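You operate a simulated robot arm through the tools that you are given. There is no shell and no other tool. Be economical: measure what you need, move in short steps, check, and stop when the job is done.

You are at the controls of a simulated robot arm. One attempt, no reset.

## Task
Take the green lens and put it on top of the brown small carton.

The check looks at the end state, three seconds after you hand in, the way a careful person would. Anything else that was tipped, shoved, dropped, spilled or broken makes it a failure.

## Robot
A 7-joint arm with a two-finger parallel gripper, fixed in place. Base frame: the origin is at the foot of the arm, x ahead of it, y to its left, z up; the work surface is at about z = 0. Lengths are in m, angles in degrees, forces in N, time in s.
With the tool pointing down near the work surface it reaches from about 0.24 to 0.62 m from the base axis. Its first joint turns from -66.0 to 66.0 degrees. Payload 2.6 kg.
The tool frame sits at the grasp point between the pads (the TCP): z along the fingers, y along the line on which they close. The tips reach 0.03 m beyond it. Largest opening 0.094 m; finger width 0.028, thickness 0.01; the body of the gripper, 0.05 by 0.096 m, starts 0.055 m behind the TCP.
Orientation is that of the tool frame in the base frame, as a unit quaternion [w, x, y, z]. With the fingers straight down and closing along the base's y, the tool's x points along the base's -x, its y along +y and its z along -z.

## Interface
- The arm moves only by the tool apply_moves. Its arguments are lists of equal length, an entry for each row: "slide": the shift along the tool's x, y, z in m, a list of three; "rot": the turn, a rotation vector about the tool's x, y, z in degrees, a list of three; "gripper": the gripper command, from -1 (shut) to 1 (fully open), values between in proportion. In form: {"slide": [[tx, ty, tz], ...], "rot": [[ax, ay, az], ...], "gripper": [gripper, ...]}. A call has 1 to 20 rows; each row shifts and turns the commanded pose from where the row before left it, along the tool's axes as they then stand. A row lasts 0.2 s, in which the tool goes at most 0.05 m and 8.6 degrees; a call with a longer step from one row to the next is refused whole, and so is a gripper value outside its range. Where a pose cannot be reached the arm comes as near as it can. A force on the tool above 40 N (or 10 N above the force at the start of the call, whichever is more), or a blocked arm, ends the call early, and 0.2 s more pass. The fingers move at their own pace (about 0.072 m/s each) and stop on an object; they squeeze with about 21 N. The grip force told is the motor's: it shows also when the fingers shut on nothing. Time passes only in rows, and 0.2 s behind the last, so rows that do not move let the fingers close. The reply holds the time, the measured pose of the TCP, the force on the tool along the base axes, the opening and the grip force, in the units named above and with some noise, and new pictures: "pictures" is both (left out), scene, wrist or none.
- Cameras (640 x 400 px; columns grow to the right, rows downward): "scene" is fixed at [0.037, 0.4243, 0.5625]; the picture's right is [-0.84, -0.55, 0.00], its down [-0.36, 0.54, -0.76] and it looks along [0.42, -0.64, -0.65] (base axes); focal length 310 px, centre (320, 200). "wrist" rides on the gripper at [0.076, 0.014, -0.102] in the tool frame; the picture's right is [-0.18, 0.98, 0.00], its down [-0.75, -0.14, -0.64] and it looks along [-0.63, -0.12, 0.77] (tool axes); focal length 243 px, centre (320, 200).
- locate(camera, pixels): for up to 12 pixels [column, row] of the newest picture of that camera ("zoom" is the newest enlarged one), the place [x, y, z] in the base frame of the surface seen there, good to about 0.003 m, but the place of the scene camera against the robot may be out by one fixed shift of up to 0.018 m in any direction. It takes no simulated time.
- enlarge(camera, box): a new picture of the part [left, top, right, bottom] of that camera's present view, enlarged. It takes no simulated time.
- job_done(): hands the job in; it is judged then, once.

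Go step by step. Measure first, check grasps and placings, and put right what went wrong. The budget is 60 turns and 170 pictures, counting those below and the enlarged ones. Unless the task says otherwise, let go and move clear before handing in, and close with one line.

The tools are called after "Emit:" by a JSON object that holds its "name" and its "arguments". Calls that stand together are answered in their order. apply_moves: Moves the arm, as the interface text tells. Its arguments: {"type":"object","properties":{"slide":{"type":"array"},"rot":{"type":"array"},"gripper":{"type":"array"},"pictures":{"type":"string","enum":["both","scene","wrist","none"]}},"required":["slide","rot","gripper"]} The other tools are called the same way: locate (camera, pixels) gives the place of the surface under pixels of a picture; enlarge (camera, box) takes an enlarged picture of a part of a camera's view; job_done () hands the job in.

At the start:

```text
t: 0.0
tcp_pos: [0.3534, 0.1133, 0.3395]
tool_rot: [0.0, 0.0, 1.0, 0.001]
force: [-0.4, 0.1, -0.4]
grip_width: 0.0943
gripper_force: 0.2
```

scene: 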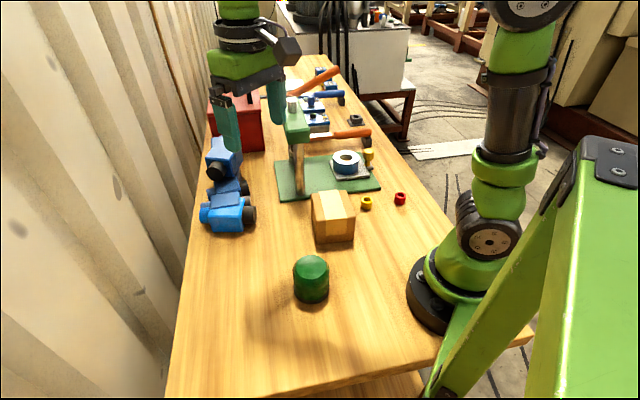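
wrist: 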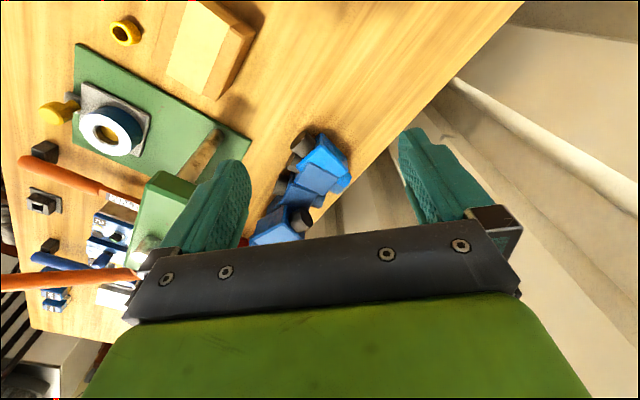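

The scene shows a green cylinder near (311,279), which is probably the lens, and a brown carton near (333,216). I'll enlarge the view and locate both.

Emit:
{"name": "enlarge", "arguments": {"camera": "scene", "box": [180, 60, 440, 320]}}

Emit:
{"name": "locate", "arguments": {"camera": "scene", "pixels": [[311, 264], [295, 264], [328, 264], [311, 257], [311, 272], [311, 298], [333, 203], [314, 195], [347, 192], [355, 213], [316, 221], [334, 238]]}}

```text
1.54 times, centred on (310, 190) of scene
```

zoom: 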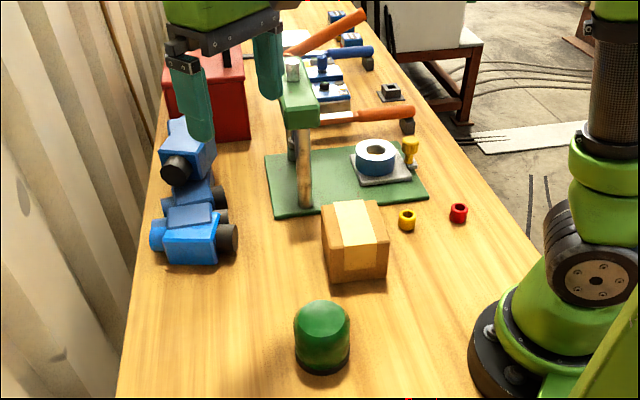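

```text
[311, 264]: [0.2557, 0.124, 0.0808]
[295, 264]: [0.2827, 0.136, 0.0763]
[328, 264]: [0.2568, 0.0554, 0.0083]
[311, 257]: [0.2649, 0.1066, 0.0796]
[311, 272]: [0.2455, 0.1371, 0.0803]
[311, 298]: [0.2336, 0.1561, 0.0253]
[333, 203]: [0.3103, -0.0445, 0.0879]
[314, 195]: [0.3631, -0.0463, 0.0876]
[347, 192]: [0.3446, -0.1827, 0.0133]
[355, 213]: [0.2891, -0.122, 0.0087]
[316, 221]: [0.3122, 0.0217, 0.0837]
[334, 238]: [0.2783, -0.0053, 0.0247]
```

The lens stands about 0.08 m tall around (0.255, 0.125), and the carton top is at about z = 0.088. Next I'll measure the edges of both in the zoom picture.

Emit:
{"name": "locate", "arguments": {"camera": "zoom", "pixels": [[324, 209], [374, 203], [385, 240], [330, 250], [355, 226], [298, 325], [346, 325], [322, 303], [322, 335], [322, 355], [322, 318], [298, 345]]}}

Emit:
{"name": "enlarge", "arguments": {"camera": "scene", "box": [270, 240, 360, 310]}}

```text
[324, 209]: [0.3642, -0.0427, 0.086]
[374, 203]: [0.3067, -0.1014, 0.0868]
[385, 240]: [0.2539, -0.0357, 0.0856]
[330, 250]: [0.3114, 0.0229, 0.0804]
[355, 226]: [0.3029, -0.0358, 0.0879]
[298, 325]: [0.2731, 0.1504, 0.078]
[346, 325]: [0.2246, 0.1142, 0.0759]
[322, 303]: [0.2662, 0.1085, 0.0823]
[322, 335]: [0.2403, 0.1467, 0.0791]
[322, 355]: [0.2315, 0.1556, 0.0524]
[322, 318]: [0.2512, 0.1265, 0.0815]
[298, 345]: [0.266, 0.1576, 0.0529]
```

```text
5.71 times, centred on (315, 275) of scene
```

zoom: 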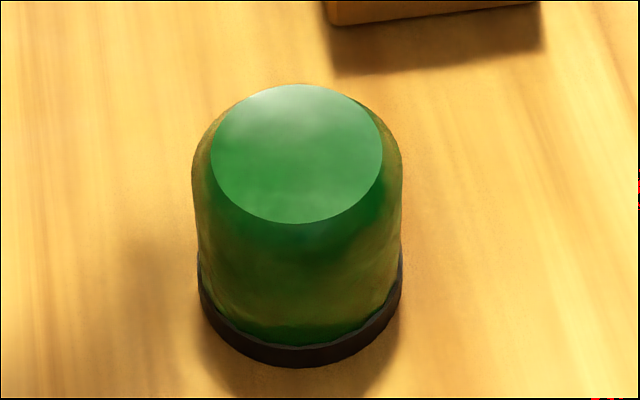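

The lens is about 0.065 m wide with its centre near (0.252, 0.129). The carton's top centre is near (0.308, -0.039) at z ≈ 0.087, both in the scene camera's frame. I'll move above the lens with the gripper open and check with the wrist camera.

Emit:
{"name": "apply_moves", "arguments": {"slide": [[0.035, 0.005, 0.02], [0.035, 0.005, 0.03], [0.03, 0.005, 0.03], [0, 0, 0.02]], "rot": [[0, 0, 0], [0, 0, 0], [0, 0, 0], [0, 0, 0]], "gripper": [1, 1, 1, 1]}}

```text
t: 1.0
tcp_pos: [0.2537, 0.1303, 0.2394]
tool_rot: [0.0, 0.0, 1.0, 0.0]
force: [-0.4, 0.5, 0.3]
grip_width: 0.0942
gripper_force: 0.1
```

scene: 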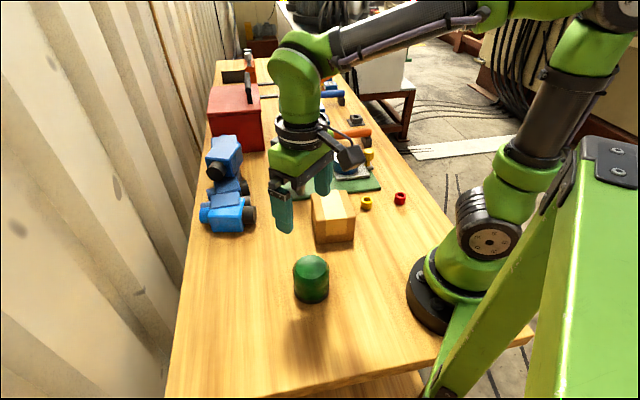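
wrist: 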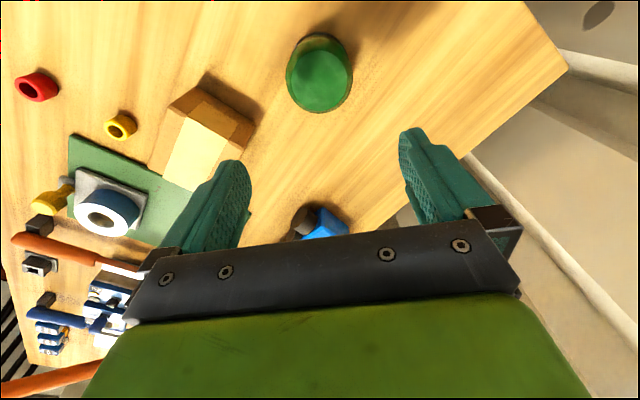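

The wrist camera now sees the lens at (320,75) and the carton at (205,135). I'll locate both with it.

Emit:
{"name": "locate", "arguments": {"camera": "wrist", "pixels": [[320, 80], [302, 80], [342, 80], [321, 58], [321, 103], [321, 112], [289, 80], [193, 90], [250, 128], [218, 186], [170, 165], [205, 135]]}}

Emit:
{"name": "enlarge", "arguments": {"camera": "wrist", "box": [130, 20, 380, 200]}}

```text
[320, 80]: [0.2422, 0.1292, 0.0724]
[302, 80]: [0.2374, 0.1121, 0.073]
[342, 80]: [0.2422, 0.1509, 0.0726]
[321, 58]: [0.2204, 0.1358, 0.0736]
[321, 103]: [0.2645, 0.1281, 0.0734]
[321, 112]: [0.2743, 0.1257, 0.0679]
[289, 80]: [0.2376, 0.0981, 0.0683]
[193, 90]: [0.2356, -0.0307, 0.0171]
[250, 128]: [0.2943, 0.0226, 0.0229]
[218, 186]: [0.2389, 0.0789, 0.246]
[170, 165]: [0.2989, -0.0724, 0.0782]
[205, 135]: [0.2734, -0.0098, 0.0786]
```

```text
2.22 times, centred on (255, 110) of wrist
```

zoom: 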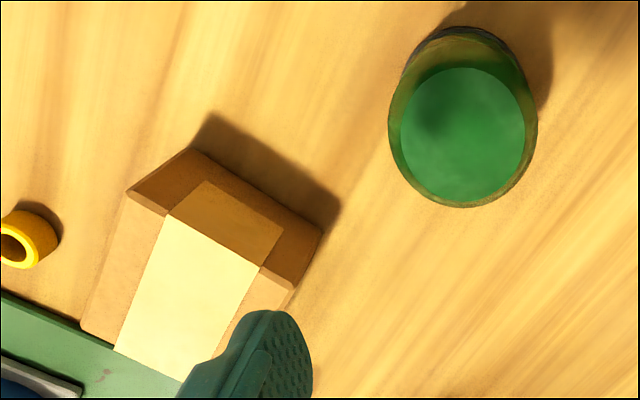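

The zoom gives a clear top disc on the lens and clear carton corners. I'll locate those.

Emit:
{"name": "locate", "arguments": {"camera": "zoom", "pixels": [[405, 132], [520, 138], [465, 71], [465, 193], [392, 130], [534, 130], [129, 200], [290, 289], [86, 325], [166, 218], [258, 268], [210, 290]]}}

```text
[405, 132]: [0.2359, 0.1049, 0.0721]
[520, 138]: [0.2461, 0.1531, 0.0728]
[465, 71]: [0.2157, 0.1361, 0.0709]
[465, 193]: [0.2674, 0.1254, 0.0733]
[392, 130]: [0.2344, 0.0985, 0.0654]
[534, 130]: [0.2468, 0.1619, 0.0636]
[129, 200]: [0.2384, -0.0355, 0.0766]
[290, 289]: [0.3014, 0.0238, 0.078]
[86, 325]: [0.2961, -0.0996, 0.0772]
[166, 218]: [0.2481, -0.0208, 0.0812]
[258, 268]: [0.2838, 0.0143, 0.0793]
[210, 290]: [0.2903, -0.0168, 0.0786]
```

The wrist camera puts the lens centre at (0.241, 0.130) with its top at 0.073. The carton's centre is at (0.299, -0.038) with its top at 0.078. I'll align with the lens and descend to z ≈ 0.045.

Emit:
{"name": "apply_moves", "arguments": {"slide": [[0.0125, 0, 0.02], [0, 0, 0.04], [0, 0, 0.04], [0, 0, 0.03], [0, 0, 0]], "rot": [[0, 0, 0], [0, 0, 0], [0, 0, 0], [0, 0, 0], [0, 0, 0]], "gripper": [1, 1, 1, 1, 1]}}

```text
t: 2.2
tcp_pos: [0.2412, 0.1295, 0.1084]
tool_rot: [0.0, 0.0, 1.0, 0.001]
force: [-0.3, 0.3, 0.1]
grip_width: 0.0941
gripper_force: 0.1
```

scene: 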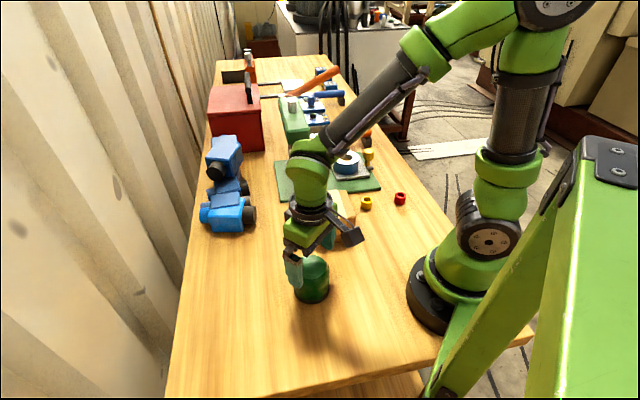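
wrist: 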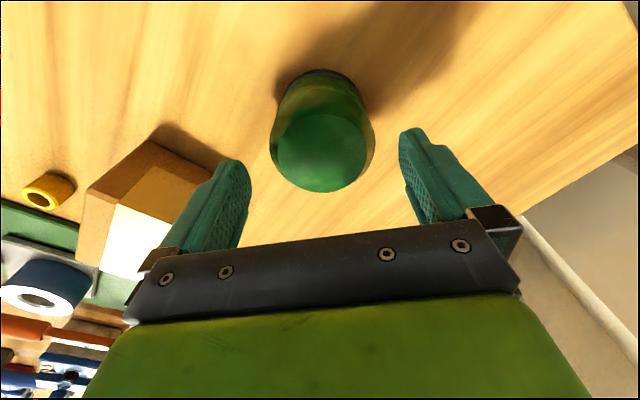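

The lens at (322,140) sits centred between the fingers, so I'll go down 0.063 m.

Emit:
{"name": "apply_moves", "arguments": {"slide": [[0, 0, 0.022], [0, 0, 0.022], [0, 0, 0.019], [0, 0, 0]], "rot": [[0, 0, 0], [0, 0, 0], [0, 0, 0], [0, 0, 0]], "gripper": [1, 1, 1, 1]}}

Emit:
{"name": "locate", "arguments": {"camera": "wrist", "pixels": [[322, 130], [322, 150], [322, 170], [300, 160], [345, 160]]}}

```text
t: 3.2
tcp_pos: [0.2404, 0.1289, 0.0472]
tool_rot: [0.001, 0.0, 1.0, 0.0]
force: [0.5, -0.2, 0.5]
grip_width: 0.0938
gripper_force: 0.0
```

scene: 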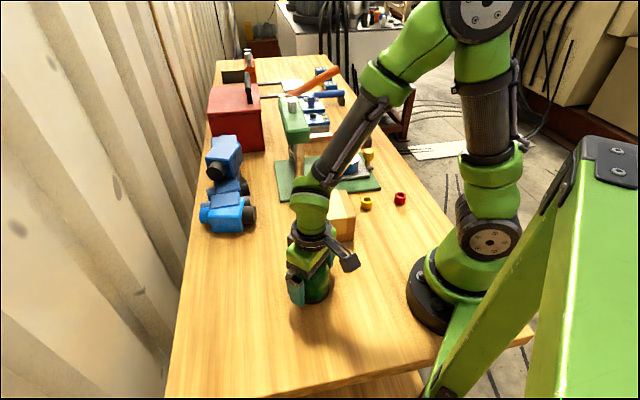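
wrist: 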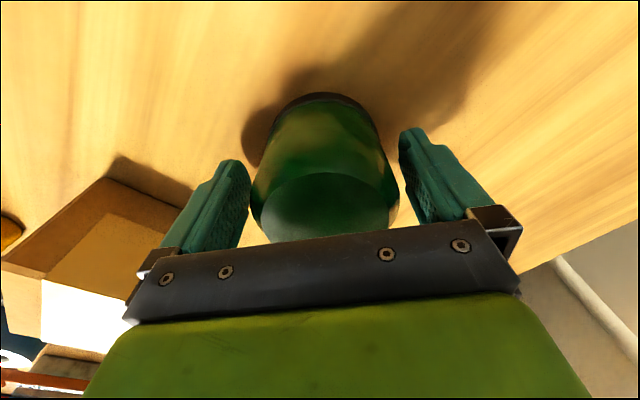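

```text
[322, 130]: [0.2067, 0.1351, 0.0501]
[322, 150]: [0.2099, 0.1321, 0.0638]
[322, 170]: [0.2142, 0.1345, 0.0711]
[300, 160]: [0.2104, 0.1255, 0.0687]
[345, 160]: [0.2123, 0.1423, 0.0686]
```

The lens is between the pads, with its near wall at x = 0.207, so its centre is at x ≈ 0.240 and aligned. I'll close the gripper.

Emit:
{"name": "apply_moves", "arguments": {"slide": [[0, 0, 0], [0, 0, 0], [0, 0, 0], [0, 0, 0]], "rot": [[0, 0, 0], [0, 0, 0], [0, 0, 0], [0, 0, 0]], "gripper": [-1, -1, -1, -1], "pictures": "wrist"}}

```text
t: 4.2
tcp_pos: [0.2414, 0.1288, 0.0488]
tool_rot: [0.0, 0.001, 1.0, 0.0]
force: [-0.3, 0.5, 0.3]
grip_width: 0.0728
gripper_force: 21.4
```

wrist: 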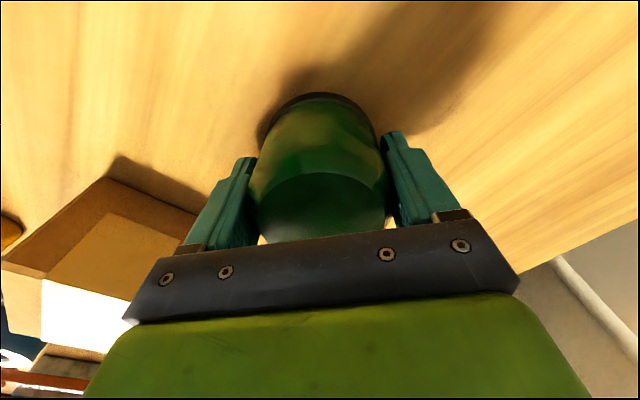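

The fingers stopped at 0.073 m with a grip force of 21 N. I'll lift a little and check that the grip holds.

Emit:
{"name": "apply_moves", "arguments": {"slide": [[0, 0, -0.01], [0, 0, -0.02], [0, 0, -0.02], [0, 0, 0]], "rot": [[0, 0, 0], [0, 0, 0], [0, 0, 0], [0, 0, 0]], "gripper": [-1, -1, -1, -1]}}

```text
t: 5.2
tcp_pos: [0.2418, 0.1291, 0.0985]
tool_rot: [0.0, -0.001, 1.0, 0.0]
force: [0.5, -0.3, -1.4]
grip_width: 0.0728
gripper_force: 20.7
```

scene: 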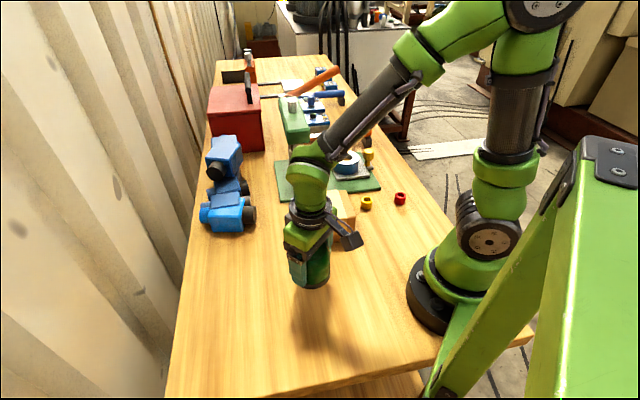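
wrist: 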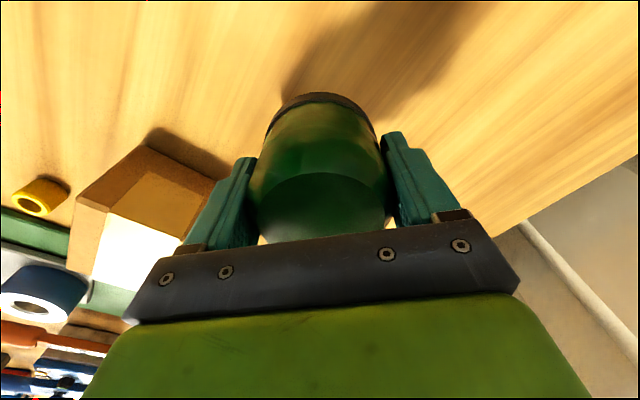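

The lens is held, with its bottom about 0.048 m below the TCP. Before moving over the carton I'll check where the green stand is and how low the lens hangs.

Emit:
{"name": "locate", "arguments": {"camera": "scene", "pixels": [[290, 105], [297, 130], [306, 135], [298, 165], [365, 132], [347, 160], [367, 155]]}}

Emit:
{"name": "apply_moves", "arguments": {"slide": [[0, 0, -0.04], [0, 0, -0.04], [0, 0, -0.02], [-0.01, -0.03, 0], [-0.01, -0.03, 0], [0, 0, 0]], "rot": [[0, 0, 0], [0, 0, 0], [0, 0, 0], [0, 0, 0], [0, 0, 0], [0, 0, 0]], "gripper": [-1, -1, -1, -1, -1, -1]}}

```text
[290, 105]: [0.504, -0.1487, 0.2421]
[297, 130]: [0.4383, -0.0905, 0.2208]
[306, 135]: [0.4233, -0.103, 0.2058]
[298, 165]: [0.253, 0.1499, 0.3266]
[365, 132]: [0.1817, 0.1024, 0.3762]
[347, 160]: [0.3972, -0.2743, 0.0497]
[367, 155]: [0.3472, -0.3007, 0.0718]
```

```text
t: 6.6
tcp_pos: [0.2612, 0.0688, 0.1975]
tool_rot: [0.0, 0.0, 1.0, 0.0]
force: [-0.4, -0.2, -1.0]
grip_width: 0.073
gripper_force: 20.8
```

scene: 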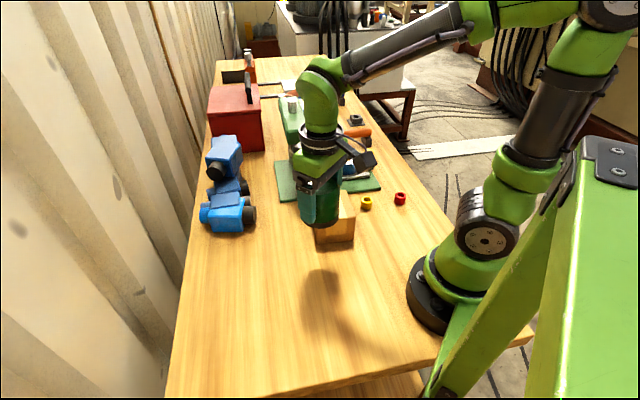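
wrist: 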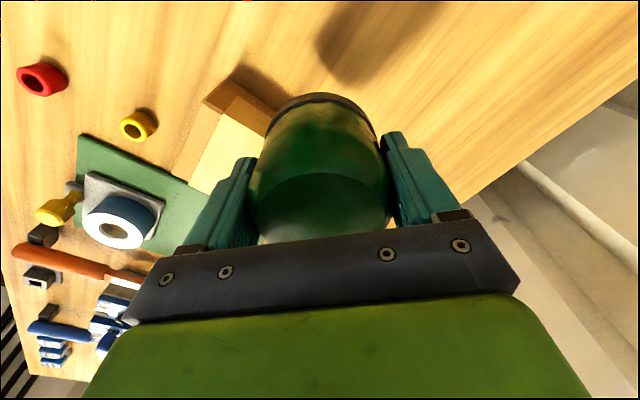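

Before crossing I'll check the orange handle at wrist (20–110, 250–270) for clearance.

Emit:
{"name": "locate", "arguments": {"camera": "wrist", "pixels": [[25, 252], [60, 260], [100, 270], [205, 150], [215, 108], [120, 240], [205, 180]]}}

```text
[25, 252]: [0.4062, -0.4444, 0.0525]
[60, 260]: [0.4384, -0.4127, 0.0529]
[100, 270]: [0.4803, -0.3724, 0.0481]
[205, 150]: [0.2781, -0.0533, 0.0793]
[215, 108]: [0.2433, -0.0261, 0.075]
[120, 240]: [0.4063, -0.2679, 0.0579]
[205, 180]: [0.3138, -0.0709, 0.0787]
```

The handle is far off, near y ≈ -0.4. I'll move over the carton centre and lower part of the way.

Emit:
{"name": "apply_moves", "arguments": {"slide": [[-0.01, -0.03, 0], [-0.01, -0.03, 0], [-0.01, -0.03, 0], [-0.008, -0.017, 0], [0, 0, 0.03], [0, 0, 0]], "rot": [[0, 0, 0], [0, 0, 0], [0, 0, 0], [0, 0, 0], [0, 0, 0], [0, 0, 0]], "gripper": [-1, -1, -1, -1, -1, -1]}}

Emit:
{"name": "enlarge", "arguments": {"camera": "scene", "box": [260, 110, 420, 260]}}

```text
t: 8.0
tcp_pos: [0.2997, -0.0379, 0.1685]
tool_rot: [0.0, 0.0, 1.0, 0.0]
force: [-0.5, 0.2, -0.4]
grip_width: 0.0729
gripper_force: 20.4
```

scene: 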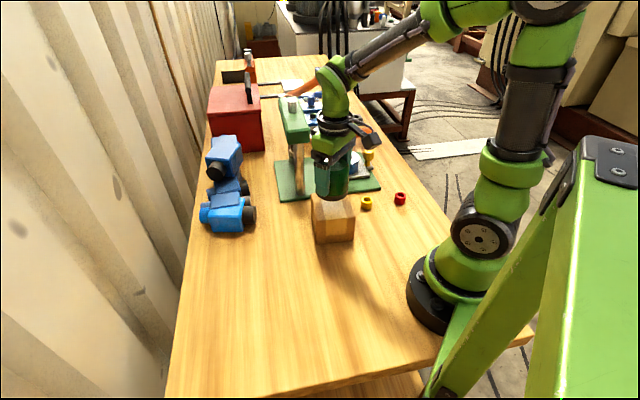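
wrist: 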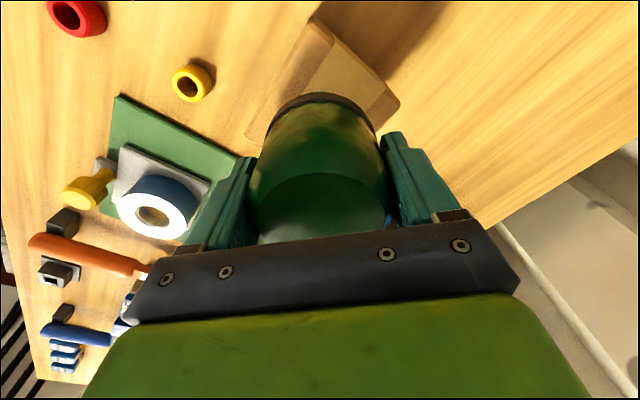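

```text
2.67 times, centred on (340, 185) of scene
```

zoom: 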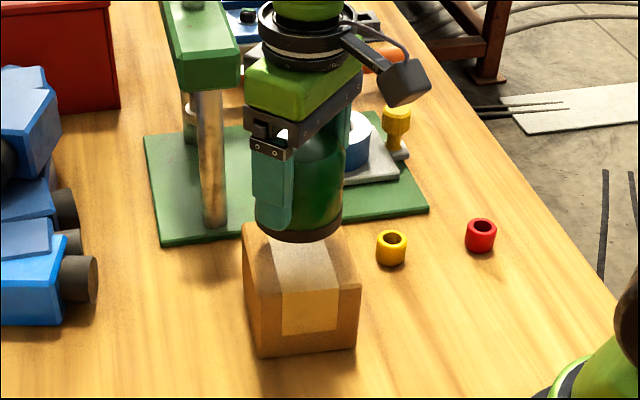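

The lens hangs above the carton with its bottom at about 0.120, against a top at 0.078. I'll lower it most of the way.

Emit:
{"name": "apply_moves", "arguments": {"slide": [[0, 0, 0.015], [0, 0, 0.012], [0, 0, 0.006], [0, 0, 0]], "rot": [[0, 0, 0], [0, 0, 0], [0, 0, 0], [0, 0, 0]], "gripper": [-1, -1, -1, -1]}}

Emit:
{"name": "enlarge", "arguments": {"camera": "scene", "box": [290, 150, 390, 250]}}

```text
t: 9.0
tcp_pos: [0.2999, -0.0375, 0.1349]
tool_rot: [0.0, 0.0, 1.0, 0.0]
force: [0.1, 0.0, -0.2]
grip_width: 0.0728
gripper_force: 20.3
```

scene: 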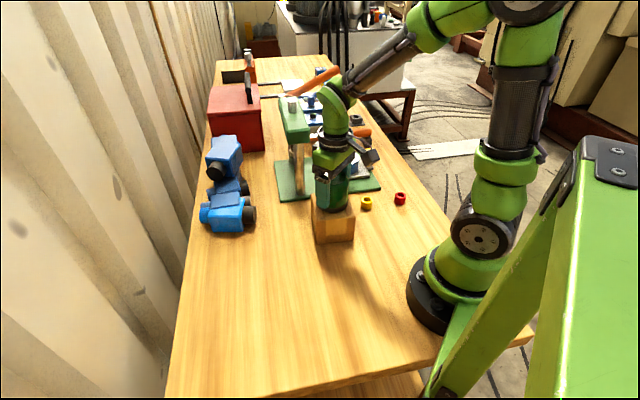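
wrist: 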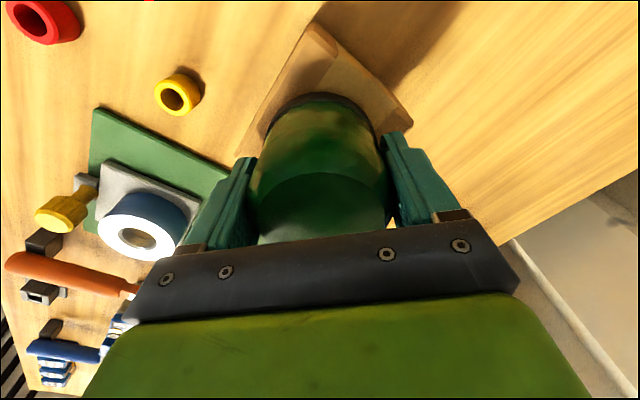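

```text
4.00 times, centred on (340, 200) of scene
```

zoom: 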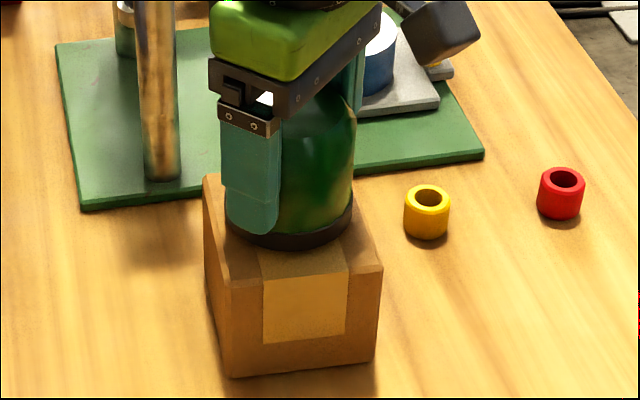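

The bottom is about 8 mm above the carton and well centred. I'll lower in 2 mm steps and watch the force.

Emit:
{"name": "apply_moves", "arguments": {"slide": [[0, 0, 0.002], [0, 0, 0.002], [0, 0, 0.002], [0, 0, 0]], "rot": [[0, 0, 0], [0, 0, 0], [0, 0, 0], [0, 0, 0]], "gripper": [-1, -1, -1, -1], "pictures": "none"}}

```text
t: 10.0
tcp_pos: [0.2993, -0.038, 0.1269]
tool_rot: [0.0, 0.0, 1.0, 0.0]
force: [-0.6, 0.5, -0.9]
grip_width: 0.0727
gripper_force: 21.2
```

Emit:
{"name": "apply_moves", "arguments": {"slide": [[0, 0, 0.001], [0, 0, 0]], "rot": [[0, 0, 0], [0, 0, 0]], "gripper": [-1, -1], "pictures": "none"}}

Emit:
{"name": "enlarge", "arguments": {"camera": "scene", "box": [310, 180, 360, 230]}}

```text
t: 10.6
tcp_pos: [0.2986, -0.0378, 0.1277]
tool_rot: [0.0, 0.0, 1.0, 0.0]
force: [0.0, -0.2, 3.0]
grip_width: 0.0728
gripper_force: 21.2
```

```text
8.00 times, centred on (335, 205) of scene
```

zoom: 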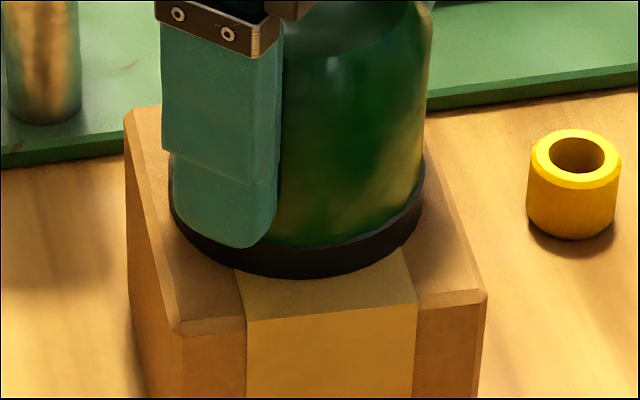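

The force changed from -1 N to +3 N, and the zoom shows the lens resting on the carton. I'll open the gripper gradually.

Emit:
{"name": "apply_moves", "arguments": {"slide": [[0, 0, 0], [0, 0, 0], [0, 0, 0], [0, 0, 0]], "rot": [[0, 0, 0], [0, 0, 0], [0, 0, 0], [0, 0, 0]], "gripper": [0.65, 0.8, 1, 1]}}

```text
t: 11.6
tcp_pos: [0.2992, -0.0381, 0.1278]
tool_rot: [-0.001, 0.0, 1.0, 0.0]
force: [-0.2, 0.1, -0.7]
grip_width: 0.094
gripper_force: 0.0
```

scene: 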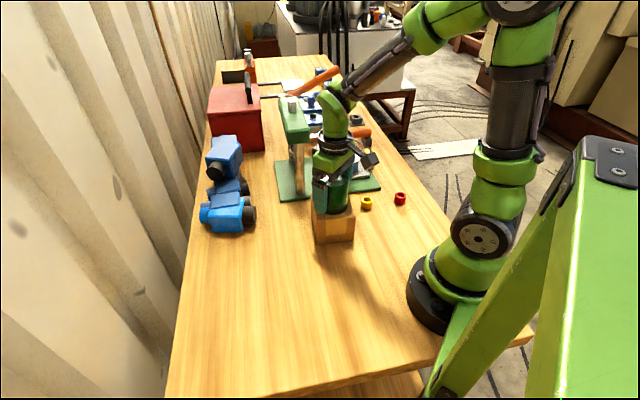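
wrist: 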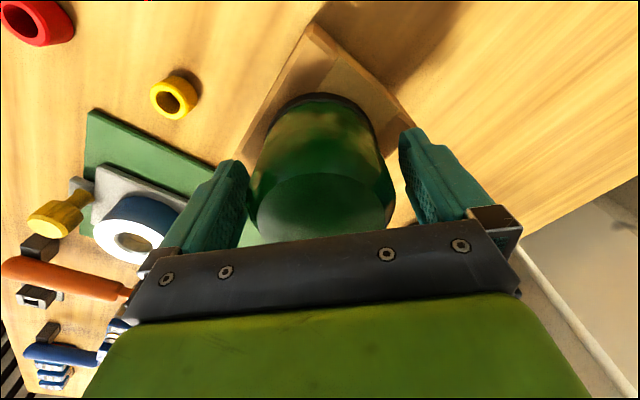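

The gripper is open with clearance on both sides, and the lens stands upright. I'll go straight up and clear.

Emit:
{"name": "apply_moves", "arguments": {"slide": [[0, 0, -0.02], [0, 0, -0.03], [0, 0, -0.04], [0, 0, -0.04], [0, 0, 0]], "rot": [[0, 0, 0], [0, 0, 0], [0, 0, 0], [0, 0, 0], [0, 0, 0]], "gripper": [1, 1, 1, 1, 1]}}

Emit:
{"name": "enlarge", "arguments": {"camera": "scene", "box": [270, 130, 400, 250]}}

```text
t: 12.8
tcp_pos: [0.2972, -0.0398, 0.258]
tool_rot: [0.0, 0.0, 1.0, 0.0]
force: [0.3, -0.1, 0.1]
grip_width: 0.094
gripper_force: 0.1
```

scene: 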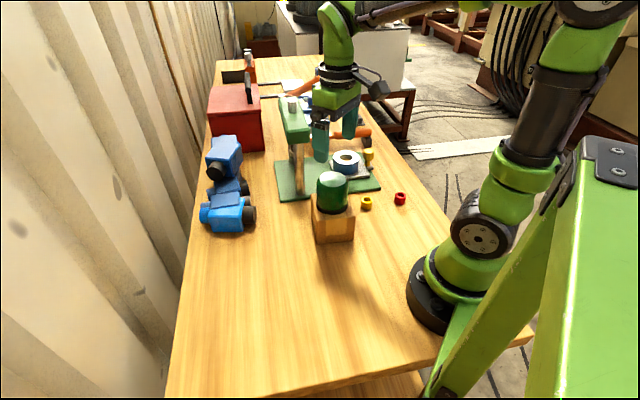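
wrist: 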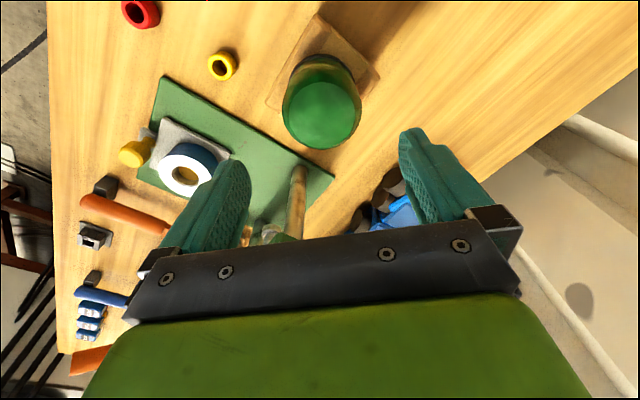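

```text
3.33 times, centred on (335, 190) of scene
```

zoom: 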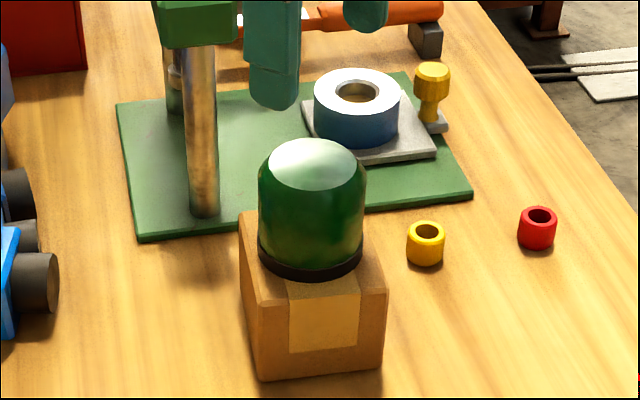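

The zoom shows the lens upright and centred on the carton at (312,210), nothing else has moved, and the gripper is clear. I'll hand in.

Emit:
{"name": "job_done", "arguments": {}}

```text
The job is handed in.
```

The green lens is standing upright and centred on top of the brown carton, the gripper has let go and moved clear, and nothing else was disturbed.
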